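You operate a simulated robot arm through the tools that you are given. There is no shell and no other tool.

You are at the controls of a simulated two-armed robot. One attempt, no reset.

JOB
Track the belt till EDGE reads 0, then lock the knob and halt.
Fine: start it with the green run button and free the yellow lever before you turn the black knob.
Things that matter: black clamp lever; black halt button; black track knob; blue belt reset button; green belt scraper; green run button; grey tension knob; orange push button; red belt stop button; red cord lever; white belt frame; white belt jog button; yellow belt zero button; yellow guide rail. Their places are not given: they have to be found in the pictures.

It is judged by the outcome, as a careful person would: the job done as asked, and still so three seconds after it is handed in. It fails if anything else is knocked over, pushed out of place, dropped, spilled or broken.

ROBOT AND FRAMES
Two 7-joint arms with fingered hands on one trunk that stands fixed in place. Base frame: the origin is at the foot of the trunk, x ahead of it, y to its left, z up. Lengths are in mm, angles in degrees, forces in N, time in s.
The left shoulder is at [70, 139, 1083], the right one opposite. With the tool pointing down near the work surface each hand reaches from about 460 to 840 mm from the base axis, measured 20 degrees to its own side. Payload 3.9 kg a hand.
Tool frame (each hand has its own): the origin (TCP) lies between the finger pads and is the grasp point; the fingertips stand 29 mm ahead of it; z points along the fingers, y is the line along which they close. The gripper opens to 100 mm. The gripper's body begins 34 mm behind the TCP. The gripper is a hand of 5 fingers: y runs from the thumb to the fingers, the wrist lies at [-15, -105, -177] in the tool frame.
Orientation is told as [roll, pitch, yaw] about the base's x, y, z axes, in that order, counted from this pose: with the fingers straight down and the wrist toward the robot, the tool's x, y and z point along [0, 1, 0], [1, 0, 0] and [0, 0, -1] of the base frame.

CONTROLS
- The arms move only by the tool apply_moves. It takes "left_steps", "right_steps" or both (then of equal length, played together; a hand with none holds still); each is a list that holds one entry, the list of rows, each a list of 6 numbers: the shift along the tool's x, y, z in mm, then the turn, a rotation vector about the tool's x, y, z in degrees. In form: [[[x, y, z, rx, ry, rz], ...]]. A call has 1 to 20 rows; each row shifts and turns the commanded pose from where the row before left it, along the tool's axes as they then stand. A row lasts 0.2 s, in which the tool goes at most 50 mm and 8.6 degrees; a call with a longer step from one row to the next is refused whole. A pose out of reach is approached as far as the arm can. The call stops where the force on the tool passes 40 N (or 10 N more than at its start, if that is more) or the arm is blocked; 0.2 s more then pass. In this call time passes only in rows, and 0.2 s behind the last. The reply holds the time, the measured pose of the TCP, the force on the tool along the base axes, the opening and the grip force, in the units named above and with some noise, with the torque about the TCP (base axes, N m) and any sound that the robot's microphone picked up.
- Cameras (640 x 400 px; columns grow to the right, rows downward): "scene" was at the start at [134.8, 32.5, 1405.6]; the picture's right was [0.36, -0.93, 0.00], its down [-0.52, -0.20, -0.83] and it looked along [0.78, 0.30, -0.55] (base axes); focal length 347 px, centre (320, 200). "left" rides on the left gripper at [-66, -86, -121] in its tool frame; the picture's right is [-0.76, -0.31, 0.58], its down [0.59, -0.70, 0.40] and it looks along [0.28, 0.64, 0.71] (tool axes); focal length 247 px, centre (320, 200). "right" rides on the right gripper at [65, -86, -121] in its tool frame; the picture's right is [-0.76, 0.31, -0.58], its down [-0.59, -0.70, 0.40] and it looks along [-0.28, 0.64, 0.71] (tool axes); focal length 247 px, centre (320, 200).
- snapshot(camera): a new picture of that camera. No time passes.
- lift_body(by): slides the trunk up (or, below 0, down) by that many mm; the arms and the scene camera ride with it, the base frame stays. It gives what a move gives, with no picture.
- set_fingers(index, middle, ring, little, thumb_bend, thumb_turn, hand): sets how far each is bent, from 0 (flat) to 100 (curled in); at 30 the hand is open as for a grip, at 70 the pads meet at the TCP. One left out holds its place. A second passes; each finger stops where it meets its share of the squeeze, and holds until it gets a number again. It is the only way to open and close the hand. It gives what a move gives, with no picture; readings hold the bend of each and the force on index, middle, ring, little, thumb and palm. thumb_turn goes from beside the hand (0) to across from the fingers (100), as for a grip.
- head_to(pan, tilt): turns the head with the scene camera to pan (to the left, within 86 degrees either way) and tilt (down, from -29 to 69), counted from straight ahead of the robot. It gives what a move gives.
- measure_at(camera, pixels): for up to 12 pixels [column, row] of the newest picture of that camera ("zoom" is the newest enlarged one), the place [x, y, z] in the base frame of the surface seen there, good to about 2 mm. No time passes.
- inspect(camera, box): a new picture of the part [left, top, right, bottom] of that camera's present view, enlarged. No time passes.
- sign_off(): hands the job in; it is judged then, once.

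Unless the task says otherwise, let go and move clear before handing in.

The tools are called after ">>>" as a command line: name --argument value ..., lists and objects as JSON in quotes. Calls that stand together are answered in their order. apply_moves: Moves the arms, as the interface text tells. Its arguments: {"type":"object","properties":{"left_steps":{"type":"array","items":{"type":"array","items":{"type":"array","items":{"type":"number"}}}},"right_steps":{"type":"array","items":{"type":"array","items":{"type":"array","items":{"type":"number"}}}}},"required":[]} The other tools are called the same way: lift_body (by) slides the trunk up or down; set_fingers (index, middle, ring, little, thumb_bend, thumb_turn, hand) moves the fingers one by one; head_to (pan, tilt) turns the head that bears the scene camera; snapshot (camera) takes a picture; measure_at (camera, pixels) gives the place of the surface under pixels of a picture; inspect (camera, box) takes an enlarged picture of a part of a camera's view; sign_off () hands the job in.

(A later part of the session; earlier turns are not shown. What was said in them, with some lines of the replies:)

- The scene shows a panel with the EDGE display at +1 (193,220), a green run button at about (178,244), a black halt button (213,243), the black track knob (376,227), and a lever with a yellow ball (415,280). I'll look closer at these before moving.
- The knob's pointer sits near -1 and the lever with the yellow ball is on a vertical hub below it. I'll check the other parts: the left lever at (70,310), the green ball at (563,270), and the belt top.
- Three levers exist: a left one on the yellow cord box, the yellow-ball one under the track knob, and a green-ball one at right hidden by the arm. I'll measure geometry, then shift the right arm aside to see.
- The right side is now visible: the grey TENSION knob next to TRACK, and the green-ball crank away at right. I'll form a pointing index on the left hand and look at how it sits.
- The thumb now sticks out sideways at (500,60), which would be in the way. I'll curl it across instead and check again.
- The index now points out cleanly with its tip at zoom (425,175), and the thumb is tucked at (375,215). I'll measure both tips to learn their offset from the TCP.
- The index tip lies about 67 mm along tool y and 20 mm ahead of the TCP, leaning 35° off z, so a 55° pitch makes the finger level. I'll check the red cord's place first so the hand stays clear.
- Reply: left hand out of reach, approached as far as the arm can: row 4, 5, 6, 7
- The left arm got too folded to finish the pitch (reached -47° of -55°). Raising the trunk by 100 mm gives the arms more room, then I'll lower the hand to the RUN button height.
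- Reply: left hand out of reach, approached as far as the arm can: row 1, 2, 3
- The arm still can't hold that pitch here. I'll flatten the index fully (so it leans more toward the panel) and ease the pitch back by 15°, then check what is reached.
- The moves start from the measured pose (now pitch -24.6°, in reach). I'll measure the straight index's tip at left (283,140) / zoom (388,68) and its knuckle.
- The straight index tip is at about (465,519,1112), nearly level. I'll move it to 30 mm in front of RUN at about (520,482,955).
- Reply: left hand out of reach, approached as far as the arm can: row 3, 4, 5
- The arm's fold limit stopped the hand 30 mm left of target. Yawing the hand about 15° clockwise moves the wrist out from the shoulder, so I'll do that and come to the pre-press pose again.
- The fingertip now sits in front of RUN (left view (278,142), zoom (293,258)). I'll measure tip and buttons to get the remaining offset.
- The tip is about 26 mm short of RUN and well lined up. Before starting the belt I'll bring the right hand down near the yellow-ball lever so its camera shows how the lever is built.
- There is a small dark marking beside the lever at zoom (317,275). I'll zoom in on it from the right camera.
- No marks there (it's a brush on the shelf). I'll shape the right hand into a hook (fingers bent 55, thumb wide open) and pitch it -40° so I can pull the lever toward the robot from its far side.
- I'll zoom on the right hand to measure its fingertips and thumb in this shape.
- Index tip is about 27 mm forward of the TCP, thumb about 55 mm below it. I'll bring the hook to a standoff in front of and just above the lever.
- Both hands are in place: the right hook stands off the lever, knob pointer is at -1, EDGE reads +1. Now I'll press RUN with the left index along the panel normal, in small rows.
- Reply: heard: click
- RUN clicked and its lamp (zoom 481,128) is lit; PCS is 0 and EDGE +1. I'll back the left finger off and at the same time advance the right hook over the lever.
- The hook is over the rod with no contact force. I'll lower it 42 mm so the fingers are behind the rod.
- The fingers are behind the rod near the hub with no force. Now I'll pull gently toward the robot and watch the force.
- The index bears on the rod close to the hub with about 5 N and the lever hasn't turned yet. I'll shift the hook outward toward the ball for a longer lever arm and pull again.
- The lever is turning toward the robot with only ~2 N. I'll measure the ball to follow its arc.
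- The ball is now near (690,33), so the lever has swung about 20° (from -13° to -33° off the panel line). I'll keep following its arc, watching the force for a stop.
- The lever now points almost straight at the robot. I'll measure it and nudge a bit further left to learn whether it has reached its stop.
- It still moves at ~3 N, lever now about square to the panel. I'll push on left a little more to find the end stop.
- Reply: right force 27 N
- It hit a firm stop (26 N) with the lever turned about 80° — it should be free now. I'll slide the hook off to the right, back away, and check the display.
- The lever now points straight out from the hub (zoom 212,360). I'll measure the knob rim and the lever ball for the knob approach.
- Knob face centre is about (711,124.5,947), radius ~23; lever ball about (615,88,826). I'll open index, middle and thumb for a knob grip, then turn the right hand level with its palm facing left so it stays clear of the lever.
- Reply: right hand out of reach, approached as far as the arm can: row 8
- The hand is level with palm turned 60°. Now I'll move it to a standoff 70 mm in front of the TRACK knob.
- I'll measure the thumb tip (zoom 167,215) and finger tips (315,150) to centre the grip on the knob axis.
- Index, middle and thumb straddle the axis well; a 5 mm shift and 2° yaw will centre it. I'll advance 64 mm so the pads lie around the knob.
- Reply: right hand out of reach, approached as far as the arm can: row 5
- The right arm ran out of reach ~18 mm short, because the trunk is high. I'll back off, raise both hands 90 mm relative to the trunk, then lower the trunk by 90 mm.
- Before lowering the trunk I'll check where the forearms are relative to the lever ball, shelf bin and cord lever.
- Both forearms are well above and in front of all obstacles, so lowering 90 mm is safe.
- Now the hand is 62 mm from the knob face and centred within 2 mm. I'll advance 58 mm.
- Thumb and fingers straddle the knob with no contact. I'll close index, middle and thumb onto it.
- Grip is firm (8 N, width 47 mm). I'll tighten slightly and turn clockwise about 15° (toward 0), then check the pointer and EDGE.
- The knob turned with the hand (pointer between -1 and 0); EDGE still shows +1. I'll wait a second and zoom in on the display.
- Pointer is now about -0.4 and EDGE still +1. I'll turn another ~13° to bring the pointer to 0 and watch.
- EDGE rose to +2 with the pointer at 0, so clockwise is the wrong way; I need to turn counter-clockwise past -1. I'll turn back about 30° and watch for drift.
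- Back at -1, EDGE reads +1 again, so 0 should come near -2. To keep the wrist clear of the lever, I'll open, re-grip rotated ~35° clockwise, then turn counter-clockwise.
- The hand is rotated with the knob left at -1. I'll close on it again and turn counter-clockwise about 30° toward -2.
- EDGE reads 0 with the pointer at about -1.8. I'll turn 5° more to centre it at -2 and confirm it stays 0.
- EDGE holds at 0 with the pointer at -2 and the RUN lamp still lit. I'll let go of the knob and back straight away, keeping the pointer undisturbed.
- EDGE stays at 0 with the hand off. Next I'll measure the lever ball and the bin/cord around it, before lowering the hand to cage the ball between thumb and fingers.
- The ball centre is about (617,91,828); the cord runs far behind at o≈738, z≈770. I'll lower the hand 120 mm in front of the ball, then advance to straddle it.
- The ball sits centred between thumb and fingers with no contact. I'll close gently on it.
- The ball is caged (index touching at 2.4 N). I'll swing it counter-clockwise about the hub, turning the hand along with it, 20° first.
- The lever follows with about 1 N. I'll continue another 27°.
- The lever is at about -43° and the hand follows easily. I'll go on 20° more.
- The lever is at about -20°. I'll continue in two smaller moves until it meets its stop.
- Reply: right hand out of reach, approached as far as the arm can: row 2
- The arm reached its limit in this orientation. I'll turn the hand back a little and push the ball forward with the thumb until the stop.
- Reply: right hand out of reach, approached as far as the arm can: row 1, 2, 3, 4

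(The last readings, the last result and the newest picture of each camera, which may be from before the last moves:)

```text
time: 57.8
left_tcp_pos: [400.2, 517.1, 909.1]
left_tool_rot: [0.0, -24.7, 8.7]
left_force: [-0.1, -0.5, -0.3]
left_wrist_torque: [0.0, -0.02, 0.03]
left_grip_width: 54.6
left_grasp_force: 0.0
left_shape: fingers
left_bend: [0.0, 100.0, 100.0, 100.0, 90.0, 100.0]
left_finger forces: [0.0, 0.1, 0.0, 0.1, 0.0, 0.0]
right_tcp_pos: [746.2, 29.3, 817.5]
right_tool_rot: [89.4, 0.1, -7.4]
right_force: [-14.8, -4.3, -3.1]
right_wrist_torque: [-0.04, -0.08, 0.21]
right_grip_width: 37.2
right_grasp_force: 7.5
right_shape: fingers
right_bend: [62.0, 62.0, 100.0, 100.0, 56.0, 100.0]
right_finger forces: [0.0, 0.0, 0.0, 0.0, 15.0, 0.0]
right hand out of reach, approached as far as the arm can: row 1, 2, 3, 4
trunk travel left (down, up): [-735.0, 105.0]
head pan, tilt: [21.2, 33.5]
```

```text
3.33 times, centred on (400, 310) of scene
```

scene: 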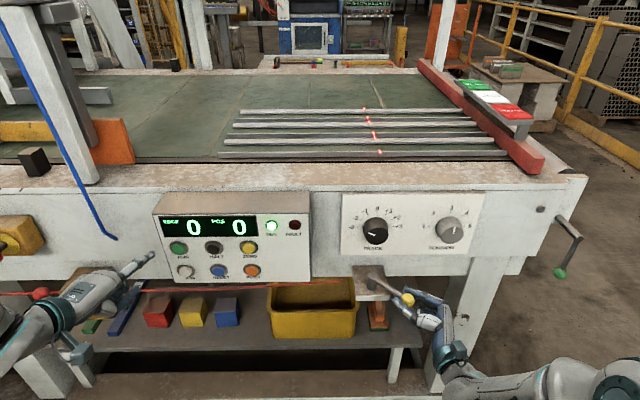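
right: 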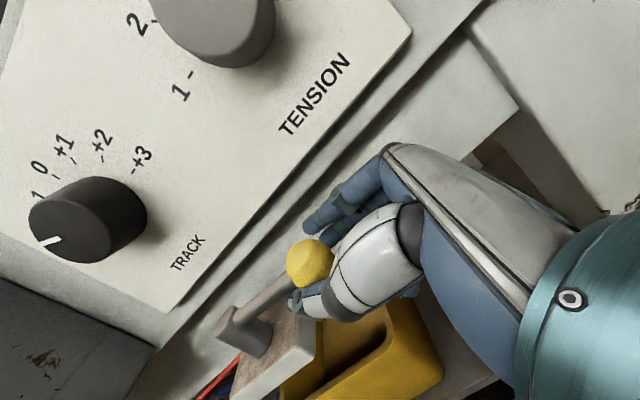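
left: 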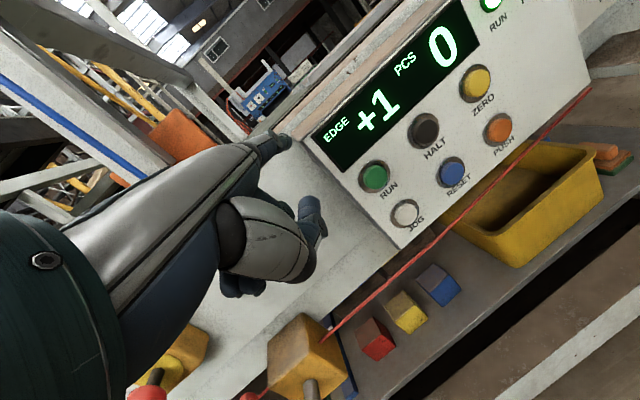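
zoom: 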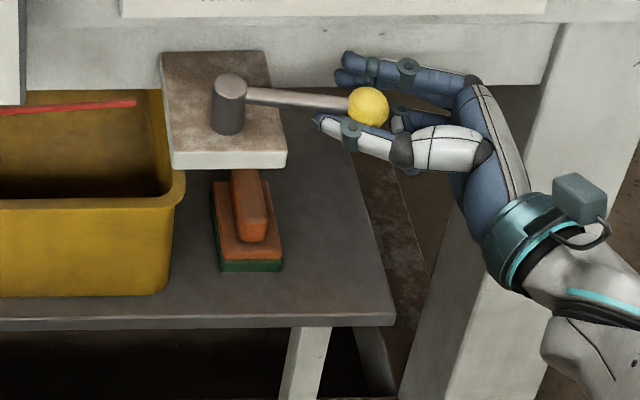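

The thumb now pushes the ball with 15 N and the ball no longer moves. I'll measure its place against the original locked place (surface at about (718,32,835)).

>>> measure_at --camera "zoom" --pixels '[[367, 108], [367, 95], [300, 98], [229, 85]]'

>>> inspect --camera "scene" --box '[150, 180, 470, 300]'

```text
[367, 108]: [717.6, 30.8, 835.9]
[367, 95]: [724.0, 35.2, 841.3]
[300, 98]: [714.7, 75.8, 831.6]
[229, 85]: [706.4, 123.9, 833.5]
```

```text
2.00 times, centred on (310, 240) of scene
```

zoom: 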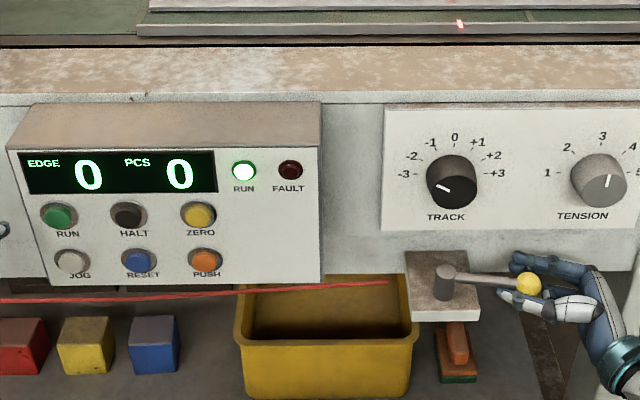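

The ball is exactly back at its original locked place (717.6,30.8,835.9), and EDGE still reads 0. I'll open only the thumb and slide the hand off to the right, off the end of the ball.

>>> set_fingers --hand "right" --thumb_bend 30

>>> apply_moves --right_steps '[[[0, 0, -12, 0, 0, 0], [0, 0, -14, 0, 0, 0], [0, 0, -14, 0, 0, 0], [0, 0, -14, 0, 0, 0], [0, 0, -14, 0, 0, 0]]]'

>>> inspect --camera "scene" --box '[320, 230, 500, 360]'

>>> snapshot --camera "right"

```text
time: 58.8
left_tcp_pos: [401.3, 517.2, 910.0]
left_tool_rot: [0.0, -24.7, 8.9]
left_force: [-0.5, -0.2, -0.3]
left_wrist_torque: [-0.01, -0.02, -0.02]
left_grip_width: 54.2
left_grasp_force: 0.1
left_shape: fingers
left_bend: [0.0, 100.0, 100.0, 100.0, 90.0, 100.0]
left_finger forces: [0.0, 0.1, 0.0, 0.1, 0.0, 0.1]
right_tcp_pos: [748.1, 29.9, 819.2]
right_tool_rot: [89.6, 0.0, -7.3]
right_force: [0.2, 1.0, 0.3]
right_wrist_torque: [-0.02, -0.01, 0.0]
right_grip_width: 60.3
right_grasp_force: 0.1
right_shape: fingers
right_bend: [62.0, 62.0, 100.0, 100.0, 30.0, 98.0]
right_finger forces: [0.0, 0.0, 0.0, 0.0, 0.0, 0.1]
trunk travel left (down, up): [-735.0, 105.0]
head pan, tilt: [21.2, 33.5]
```

```text
time: 60.0
left_tcp_pos: [402.1, 515.9, 908.4]
left_tool_rot: [0.1, -24.6, 8.8]
left_force: [-0.8, 0.3, 0.3]
left_wrist_torque: [-0.02, -0.03, 0.0]
left_grip_width: 54.3
left_grasp_force: 0.1
left_shape: fingers
left_bend: [0.0, 100.0, 100.0, 100.0, 90.0, 100.0]
left_finger forces: [0.0, 0.0, 0.0, 0.1, 0.0, 0.0]
right_tcp_pos: [750.6, -37.8, 815.1]
right_tool_rot: [89.6, -0.1, -7.2]
right_force: [0.5, 0.2, -0.3]
right_wrist_torque: [-0.01, 0.01, -0.01]
right_grip_width: 60.1
right_grasp_force: 0.0
right_shape: fingers
right_bend: [62.0, 62.0, 100.0, 100.0, 30.0, 98.0]
right_finger forces: [0.0, 0.0, 0.0, 0.0, 0.0, 0.1]
right hand out of reach, approached as far as the arm can: row 2, 4
trunk travel left (down, up): [-735.0, 105.0]
head pan, tilt: [21.2, 33.5]
```

```text
3.08 times, centred on (410, 295) of scene
```

zoom: 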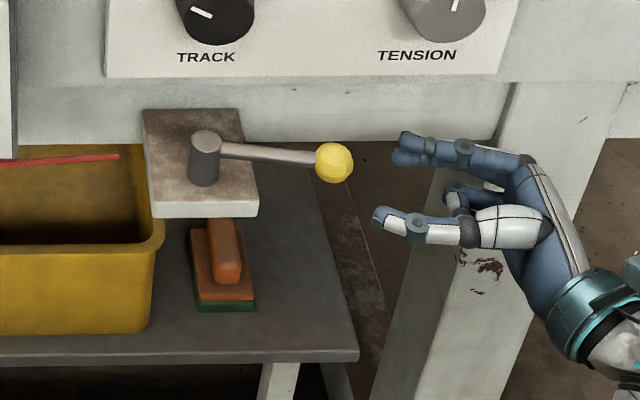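

```text
taken
```

right: 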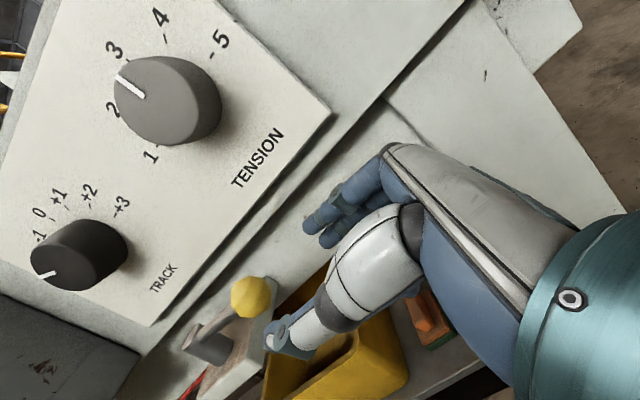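

The hand is clear of the ball and the lever stayed put. I'll withdraw the right hand toward the robot.

>>> apply_moves --right_steps '[[[0, -20, -8, 0, 0, 0], [0, -30, -8, 0, 0, 0], [0, -35, -4, 0, 0, 0], [0, -35, 0, 0, 0, 0], [20, -35, 0, 0, 0, 0]]]'

>>> snapshot --camera "scene"

>>> inspect --camera "scene" --box '[150, 180, 470, 300]'

>>> snapshot --camera "left"

```text
time: 61.2
left_tcp_pos: [403.4, 517.3, 909.1]
left_tool_rot: [0.1, -24.7, 8.7]
left_force: [-0.1, -1.2, 0.4]
left_wrist_torque: [0.02, 0.0, -0.02]
left_grip_width: 54.4
left_grasp_force: 0.1
left_shape: fingers
left_bend: [0.0, 100.0, 100.0, 100.0, 90.0, 100.0]
left_finger forces: [0.0, 0.1, 0.0, 0.0, 0.0, 0.1]
right_tcp_pos: [715.3, -37.8, 757.1]
right_tool_rot: [89.5, -0.1, -7.2]
right_force: [0.0, -0.2, -0.4]
right_wrist_torque: [0.01, -0.01, 0.02]
right_grip_width: 60.1
right_grasp_force: 0.0
right_shape: fingers
right_bend: [62.0, 62.0, 100.0, 100.0, 30.0, 98.0]
right_finger forces: [0.0, 0.0, 0.0, 0.1, 0.0, 0.0]
right hand out of reach, approached as far as the arm can: row 1, 2, 3, 4, 5
trunk travel left (down, up): [-735.0, 105.0]
head pan, tilt: [21.2, 33.5]
```

```text
taken
```

scene: 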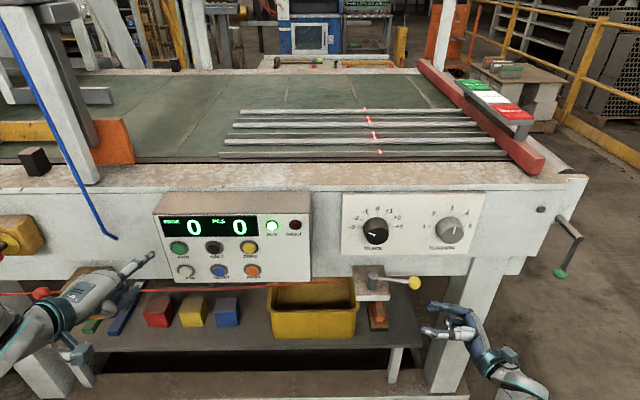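

```text
2.00 times, centred on (310, 240) of scene
```

zoom: 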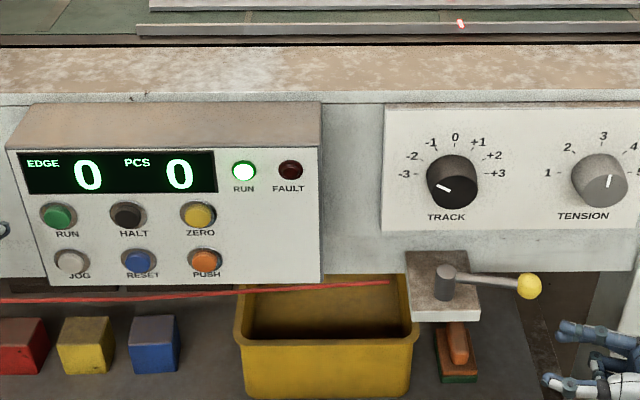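

```text
taken
```

left: 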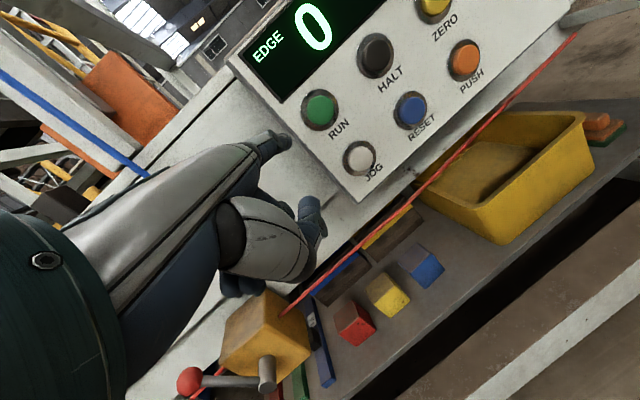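

Lever locked at its original place, EDGE 0, RUN lit. I'll bring the right hand out of its awkward pose by turning it back and retreating toward the robot.

>>> apply_moves --right_steps '[[[0, 0, 0, -8, 0, 0], [0, 0, 0, -8, 0, 0], [0, 0, 0, -8, 0, 0], [0, 0, 0, -8, 0, 0], [0, 0, 0, -8, 0, 0], [0, 0, -25, 0, 0, 0], [0, 0, -25, 0, 0, 0], [0, 0, -25, 0, 0, 0], [0, 0, -25, 0, 0, 0]]]'

>>> snapshot --camera "scene"

```text
time: 63.2
left_tcp_pos: [401.9, 516.6, 909.2]
left_tool_rot: [0.0, -24.6, 8.8]
left_force: [-0.3, -0.3, 0.2]
left_wrist_torque: [-0.01, -0.01, -0.01]
left_grip_width: 54.6
left_grasp_force: 0.0
left_shape: fingers
left_bend: [0.0, 100.0, 100.0, 100.0, 90.0, 100.0]
left_finger forces: [0.0, 0.0, 0.0, 0.0, 0.1, 0.0]
right_tcp_pos: [731.7, -90.6, 691.5]
right_tool_rot: [89.7, -0.4, -47.3]
right_force: [0.4, 0.0, -0.1]
right_wrist_torque: [0.0, -0.01, 0.0]
right_grip_width: 60.2
right_grasp_force: 0.0
right_shape: fingers
right_bend: [62.0, 62.0, 100.0, 100.0, 30.0, 98.0]
right_finger forces: [0.0, 0.0, 0.0, 0.0, 0.0, 0.1]
right hand out of reach, approached as far as the arm can: row 1, 2, 3, 4, 6, 7, 8, 9
trunk travel left (down, up): [-735.0, 105.0]
head pan, tilt: [21.2, 33.5]
```

```text
taken
```

scene: 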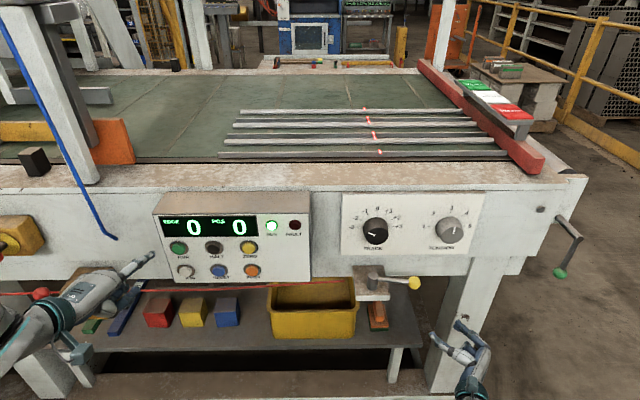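

The right arm is clear but stretched low. I'll try raising and drawing it back in one move to restore a comfortable pose.

>>> apply_moves --right_steps '[[[20, -15, -20, 0, 0, 0], [20, -15, -25, -4, 0, 0], [20, -15, -25, -4, 0, 0], [20, -15, -25, -4, 0, 0], [20, 0, -30, -4, 0, 0]]]'

>>> snapshot --camera "scene"

```text
time: 64.4
left_tcp_pos: [401.7, 516.9, 909.3]
left_tool_rot: [0.0, -24.6, 8.8]
left_force: [-0.1, -0.7, 0.4]
left_wrist_torque: [-0.02, -0.01, -0.04]
left_grip_width: 54.4
left_grasp_force: 0.1
left_shape: fingers
left_bend: [0.0, 100.0, 100.0, 100.0, 90.0, 100.0]
left_finger forces: [0.1, 0.1, 0.0, 0.1, 0.0, 0.1]
right_tcp_pos: [712.3, -93.9, 679.5]
right_tool_rot: [89.8, -0.4, -63.5]
right_force: [-0.3, -0.2, 1.2]
right_wrist_torque: [-0.01, -0.02, -0.03]
right_grip_width: 60.0
right_grasp_force: 0.2
right_shape: fingers
right_bend: [62.0, 62.0, 100.0, 100.0, 30.0, 98.0]
right_finger forces: [0.0, 0.0, 0.0, 0.1, 0.1, 0.0]
right hand out of reach, approached as far as the arm can: row 1, 2, 3, 4, 5
trunk travel left (down, up): [-735.0, 105.0]
head pan, tilt: [21.2, 33.5]
```

```text
taken
```

scene: 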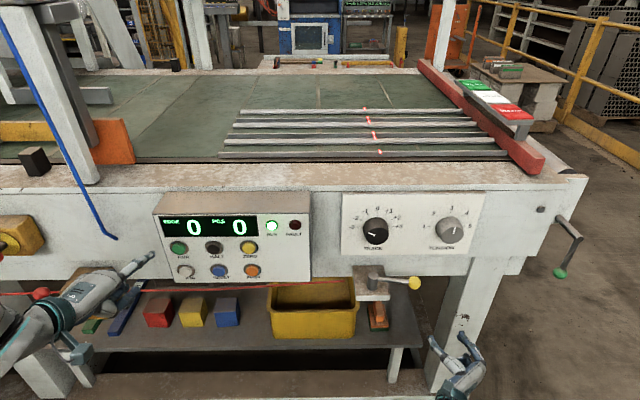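

The right arm responds slowly near a joint limit. I'll rotate its roll and pitch back toward the palm-down posture, which it reached easily before.

>>> apply_moves --right_steps '[[[0, 0, 0, 0, 0, -8], [0, 0, 0, 0, 0, -8], [0, 0, 0, 0, 0, -8], [0, 0, 0, 0, 0, -8], [0, 0, -20, 0, 0, -8], [0, 0, -20, 0, 0, -8]]]'

>>> snapshot --camera "scene"

>>> snapshot --camera "right"

```text
time: 65.8
left_tcp_pos: [402.6, 516.9, 909.2]
left_tool_rot: [0.1, -24.6, 8.7]
left_force: [0.6, -0.3, -0.6]
left_wrist_torque: [0.0, -0.01, -0.02]
left_grip_width: 54.5
left_grasp_force: 0.2
left_shape: fingers
left_bend: [0.0, 100.0, 100.0, 100.0, 90.0, 100.0]
left_finger forces: [0.1, 0.1, 0.1, 0.0, 0.0, 0.0]
right_tcp_pos: [649.4, -133.2, 698.1]
right_tool_rot: [89.8, -48.6, -63.1]
right_force: [0.5, 1.1, -0.4]
right_wrist_torque: [-0.03, 0.0, 0.01]
right_grip_width: 60.0
right_grasp_force: 0.1
right_shape: fingers
right_bend: [62.0, 62.0, 100.0, 100.0, 30.0, 98.0]
right_finger forces: [0.0, 0.1, 0.0, 0.1, 0.1, 0.0]
right hand out of reach, approached as far as the arm can: row 1, 2, 3, 4, 6
trunk travel left (down, up): [-735.0, 105.0]
head pan, tilt: [21.2, 33.5]
```

```text
taken
```

scene: 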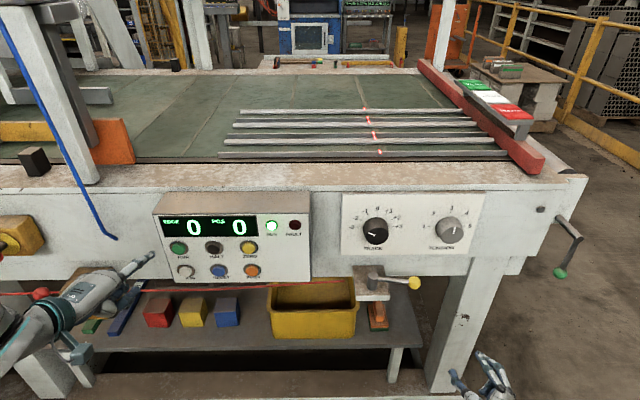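

```text
taken
```

right: 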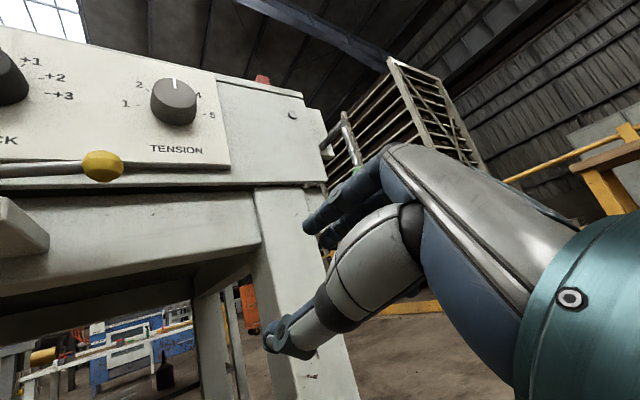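

The right hand is now back and free at (649,-133,698). Next I'll raise the trunk 100 mm so the left arm has room for HALT.

>>> lift_body --by 100

>>> apply_moves --left_steps '[[[0, 0, 0, 0, -2.7, 5.9], [0, 0, 0, 0, -2.7, 5.9], [0, 0, 0, 0, -2.5, 5.4]]]'

>>> snapshot --camera "left"

>>> snapshot --camera "scene"

```text
time: 67.1
left_tcp_pos: [402.6, 516.4, 1010.0]
left_tool_rot: [0.0, -24.6, 8.9]
left_force: [-0.2, -0.2, -0.2]
left_wrist_torque: [0.0, 0.01, 0.01]
left_grip_width: 54.1
left_grasp_force: 0.1
left_shape: fingers
left_bend: [0.0, 100.0, 100.0, 100.0, 90.0, 100.0]
left_finger forces: [0.0, 0.0, 0.0, 0.1, 0.0, 0.0]
right_tcp_pos: [649.6, -133.9, 798.4]
right_tool_rot: [89.8, -48.5, -63.3]
right_force: [-0.2, -0.2, -0.6]
right_wrist_torque: [-0.02, -0.02, 0.01]
right_grip_width: 60.4
right_grasp_force: 0.1
right_shape: fingers
right_bend: [62.0, 62.0, 100.0, 100.0, 30.0, 98.0]
right_finger forces: [0.1, 0.1, 0.0, 0.1, 0.0, 0.1]
trunk travel left (down, up): [-835.0, 5.0]
head pan, tilt: [21.2, 33.5]
```

```text
time: 67.9
left_tcp_pos: [401.6, 518.3, 1009.0]
left_tool_rot: [0.0, -24.5, -10.1]
left_force: [-0.6, -0.5, 0.6]
left_wrist_torque: [-0.01, 0.04, -0.02]
left_grip_width: 54.1
left_grasp_force: 0.1
left_shape: fingers
left_bend: [0.0, 100.0, 100.0, 100.0, 90.0, 100.0]
left_finger forces: [0.0, 0.0, 0.1, 0.0, 0.1, 0.0]
right_tcp_pos: [649.8, -133.3, 799.1]
right_tool_rot: [89.8, -48.6, -63.2]
right_force: [0.1, -0.8, 0.2]
right_wrist_torque: [0.0, -0.01, 0.01]
right_grip_width: 59.9
right_grasp_force: 0.0
right_shape: fingers
right_bend: [62.0, 62.0, 100.0, 100.0, 30.0, 98.0]
right_finger forces: [0.1, 0.0, 0.0, 0.0, 0.0, 0.0]
trunk travel left (down, up): [-835.0, 5.0]
head pan, tilt: [21.2, 33.5]
```

```text
taken
```

left: 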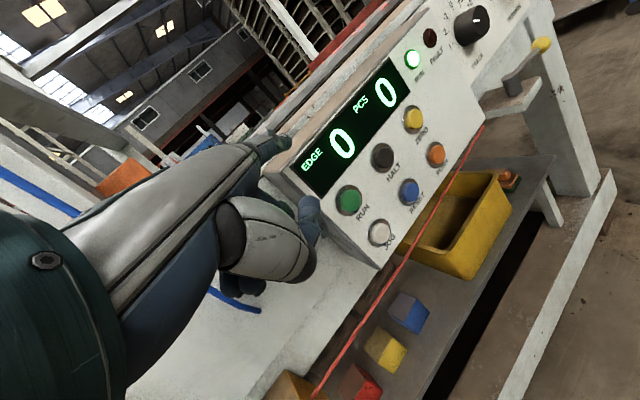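

```text
taken
```

scene: 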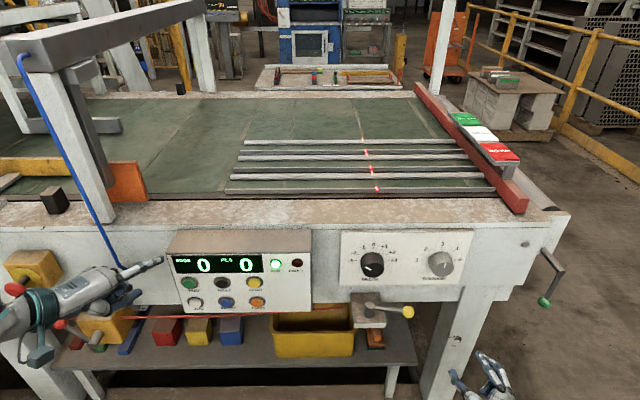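

EDGE still 0, lever locked. The left hand yawed to -10° fine; I'll now move its index to 30 mm in front of HALT (546,418,955).

>>> apply_moves --left_steps '[[[-14.5, 1, 22.4, 0, 0, 0], [-14.5, 1, 22.4, 0, 0, 0], [-14.5, 1, 22.4, 0, 0, 0], [-14.5, 1, 22.4, 0, 0, 0], [-14.5, 1, 22.4, 0, 0, 0]]]'

>>> snapshot --camera "left"

>>> inspect --camera "scene" --box '[140, 220, 320, 330]'

```text
time: 69.1
left_tcp_pos: [440.6, 437.5, 908.0]
left_tool_rot: [0.0, -24.6, -10.1]
left_force: [0.9, 0.3, -0.1]
left_wrist_torque: [0.01, 0.03, 0.01]
left_grip_width: 54.3
left_grasp_force: 0.1
left_shape: fingers
left_bend: [0.0, 100.0, 100.0, 100.0, 90.0, 100.0]
left_finger forces: [0.1, 0.1, 0.0, 0.0, 0.1, 0.1]
right_tcp_pos: [649.6, -132.9, 798.3]
right_tool_rot: [89.7, -48.5, -63.1]
right_force: [-0.5, -1.7, -0.9]
right_wrist_torque: [0.03, 0.0, 0.03]
right_grip_width: 60.3
right_grasp_force: 0.1
right_shape: fingers
right_bend: [62.0, 62.0, 100.0, 100.0, 30.0, 98.0]
right_finger forces: [0.1, 0.0, 0.0, 0.1, 0.0, 0.0]
trunk travel left (down, up): [-835.0, 5.0]
head pan, tilt: [21.2, 33.5]
```

```text
taken
```

left: 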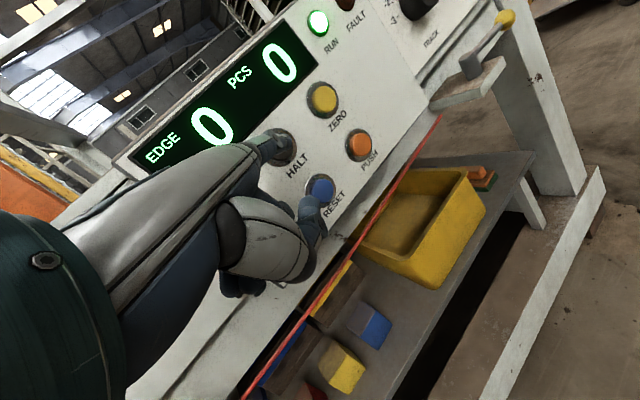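

```text
3.56 times, centred on (230, 275) of scene
```

zoom: 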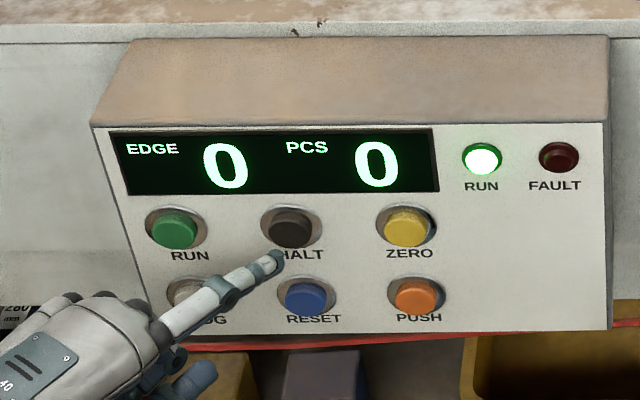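

>>> measure_at --camera "zoom" --pixels '[[276, 257], [268, 264], [230, 290], [291, 228], [292, 235], [172, 232], [120, 300], [195, 375]]'

>>> measure_at --camera "left" --pixels '[[285, 143], [278, 140], [310, 205], [240, 285], [320, 186]]'

```text
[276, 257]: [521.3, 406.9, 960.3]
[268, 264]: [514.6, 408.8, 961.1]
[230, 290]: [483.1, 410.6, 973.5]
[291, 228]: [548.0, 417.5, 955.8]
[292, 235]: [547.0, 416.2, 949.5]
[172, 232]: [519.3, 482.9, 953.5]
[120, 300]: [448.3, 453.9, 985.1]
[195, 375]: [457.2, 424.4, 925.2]
```

```text
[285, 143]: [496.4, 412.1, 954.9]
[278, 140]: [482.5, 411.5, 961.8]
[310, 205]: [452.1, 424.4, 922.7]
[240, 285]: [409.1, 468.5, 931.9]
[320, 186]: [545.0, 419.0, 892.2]
```

The tip at (523,406,956) is 26 mm from HALT and lined up along the panel normal. I'll press HALT now.

>>> apply_moves --left_steps '[[[3.7, 5.4, 2.5, 0, 0, 0], [3.7, 5.4, 2.5, 0, 0, 0], [3.7, 5.4, 2.5, 0, 0, 0], [2.3, 3.5, 1.6, 0, 0, 0]]]'

>>> inspect --camera "scene" --box '[140, 220, 320, 330]'

```text
time: 70.1
left_tcp_pos: [463.0, 445.9, 908.8]
left_tool_rot: [0.1, -24.6, -10.1]
left_force: [-4.8, -0.6, -0.2]
left_wrist_torque: [0.09, -0.28, -0.22]
left_grip_width: 53.5
left_grasp_force: 2.8
left_shape: fingers
left_bend: [0.0, 100.0, 100.0, 100.0, 90.0, 100.0]
left_finger forces: [5.3, 0.0, 0.0, 0.0, 0.0, 0.0]
right_tcp_pos: [649.7, -132.9, 799.8]
right_tool_rot: [89.8, -48.6, -63.2]
right_force: [0.0, 0.0, 0.0]
right_wrist_torque: [0.0, 0.02, 0.0]
right_grip_width: 60.3
right_grasp_force: 0.0
right_shape: fingers
right_bend: [62.0, 62.0, 100.0, 100.0, 30.0, 98.0]
right_finger forces: [0.1, 0.1, 0.0, 0.0, 0.0, 0.0]
trunk travel left (down, up): [-835.0, 5.0]
head pan, tilt: [21.2, 33.5]
heard: click
```

```text
3.56 times, centred on (230, 275) of scene
```

zoom: 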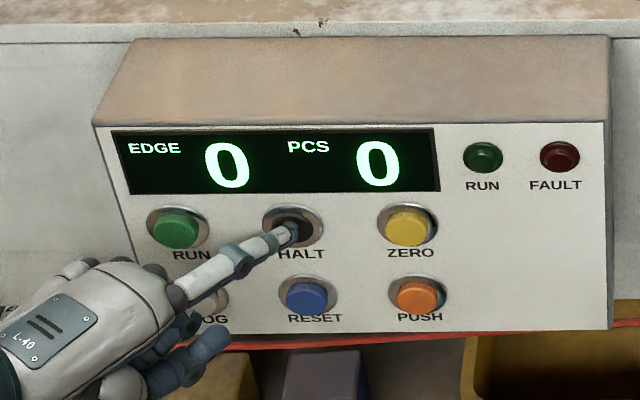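

HALT clicked, the RUN lamp (zoom 483,158) is out, and EDGE still reads 0. I'll back the left hand straight off and then away from the panel, and check everything.

>>> apply_moves --left_steps '[[[-3.7, -5.4, -2.5, 0, 0, 0], [-3.7, -5.4, -2.5, 0, 0, 0], [-3.7, -5.4, -2.5, 0, 0, 0], [-3.7, -5.4, -2.5, 0, 0, 0], [15, 0, -20, 0, 0, 0], [15, 0, -20, 0, 0, 0], [15, 0, -20, 0, 0, 0]]]'

>>> snapshot --camera "scene"

>>> inspect --camera "scene" --box '[150, 220, 430, 330]'

>>> measure_at --camera "scene" --pixels '[[408, 312], [370, 303]]'

```text
time: 71.7
left_tcp_pos: [419.7, 485.7, 963.9]
left_tool_rot: [0.0, -24.6, -10.2]
left_force: [-0.3, 0.2, 0.5]
left_wrist_torque: [0.01, -0.02, 0.01]
left_grip_width: 54.1
left_grasp_force: 0.2
left_shape: fingers
left_bend: [0.0, 100.0, 100.0, 100.0, 90.0, 100.0]
left_finger forces: [0.0, 0.1, 0.0, 0.0, 0.0, 0.0]
right_tcp_pos: [649.5, -133.1, 799.0]
right_tool_rot: [89.8, -48.5, -63.1]
right_force: [0.2, 0.0, -0.3]
right_wrist_torque: [0.03, 0.0, 0.0]
right_grip_width: 60.3
right_grasp_force: 0.1
right_shape: fingers
right_bend: [62.0, 62.0, 100.0, 100.0, 30.0, 98.0]
right_finger forces: [0.0, 0.0, 0.1, 0.1, 0.1, 0.0]
trunk travel left (down, up): [-835.0, 5.0]
head pan, tilt: [21.2, 33.5]
```

```text
taken
```

scene: 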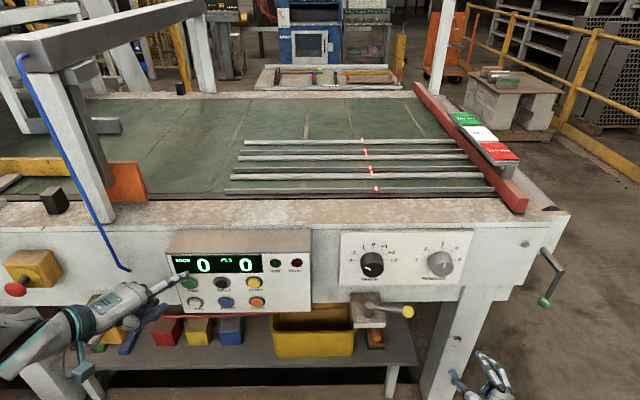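

```text
2.29 times, centred on (290, 275) of scene
```

zoom: 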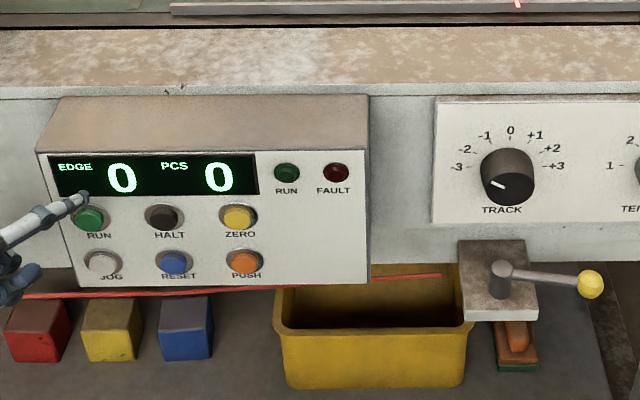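

```text
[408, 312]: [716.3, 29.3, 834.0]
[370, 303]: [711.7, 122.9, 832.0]
```

HALT took: RUN lamp off, EDGE 0, pointer at -2, lever ball at its locked place (716,29,834). I'll move the left hand a bit further clear of the panel, check once more, then hand in.

>>> apply_moves --left_steps '[[[12, -6, -12, 0, 0, 0], [12, -6, -12, 0, 0, 0], [12, -6, -12, 0, 0, 0], [0, 0, 0, 0, 0, 0], [0, 0, 0, 0, 0, 0]]]'

>>> snapshot --camera "scene"

>>> inspect --camera "scene" --box '[100, 210, 430, 340]'

```text
time: 72.9
left_tcp_pos: [396.4, 527.1, 989.7]
left_tool_rot: [0.0, -24.6, -10.2]
left_force: [0.2, 0.5, -0.5]
left_wrist_torque: [-0.01, -0.03, 0.0]
left_grip_width: 54.1
left_grasp_force: 0.1
left_shape: fingers
left_bend: [0.0, 100.0, 100.0, 100.0, 90.0, 100.0]
left_finger forces: [0.0, 0.0, 0.1, 0.1, 0.1, 0.1]
right_tcp_pos: [649.6, -132.3, 798.7]
right_tool_rot: [89.8, -48.5, -63.2]
right_force: [0.4, -0.2, 0.9]
right_wrist_torque: [-0.02, 0.0, -0.04]
right_grip_width: 60.2
right_grasp_force: 0.1
right_shape: fingers
right_bend: [62.0, 62.0, 100.0, 100.0, 30.0, 98.0]
right_finger forces: [0.0, 0.1, 0.0, 0.0, 0.0, 0.0]
trunk travel left (down, up): [-835.0, 5.0]
head pan, tilt: [21.2, 33.5]
```

```text
taken
```

scene: 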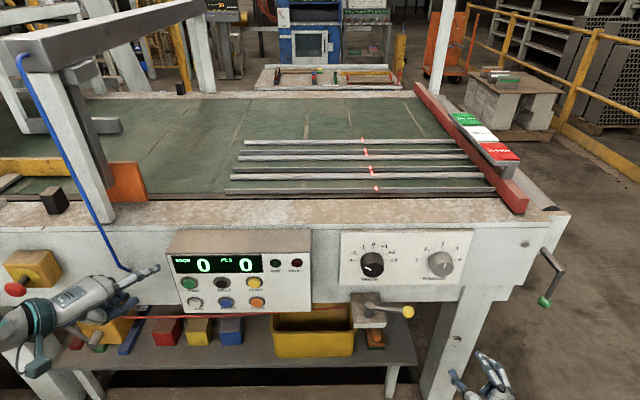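

```text
1.94 times, centred on (265, 275) of scene
```

zoom: 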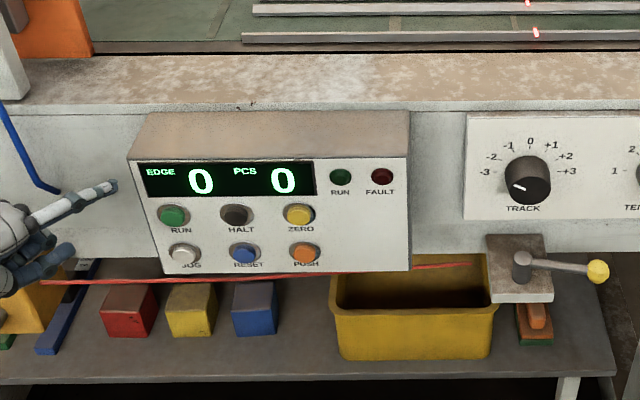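

The display shows EDGE 0 and PCS 0 with the RUN and FAULT lamps off. The knob is at -2, the lever is back at its locked stop, and both hands are clear with no contact forces. I'm handing in.

>>> sign_off

```text
The job is handed in.
```

The belt is tracked: EDGE reads 0, the track knob is locked, and the belt is halted.

- **Start:** I pressed the green run button and the run lamp lit. I then swung the lever with the yellow ball to its free stop before touching the knob.
- **Tracking:** I first turned the knob clockwise, which raised EDGE from +1 to +2, so I reversed. EDGE reached 0 with the pointer at about -2, and it stayed there after I let go.
- **Lock and halt:** I swung the lever back to the place where it started, until it would not move further. I took that as the locked position; nothing on the lever marks it. I then pressed halt; it clicked and the run lamp went out.

At hand-in, EDGE and PCS both read 0 and the fault lamp was off. Both hands were clear, and I saw nothing else moved or knocked.
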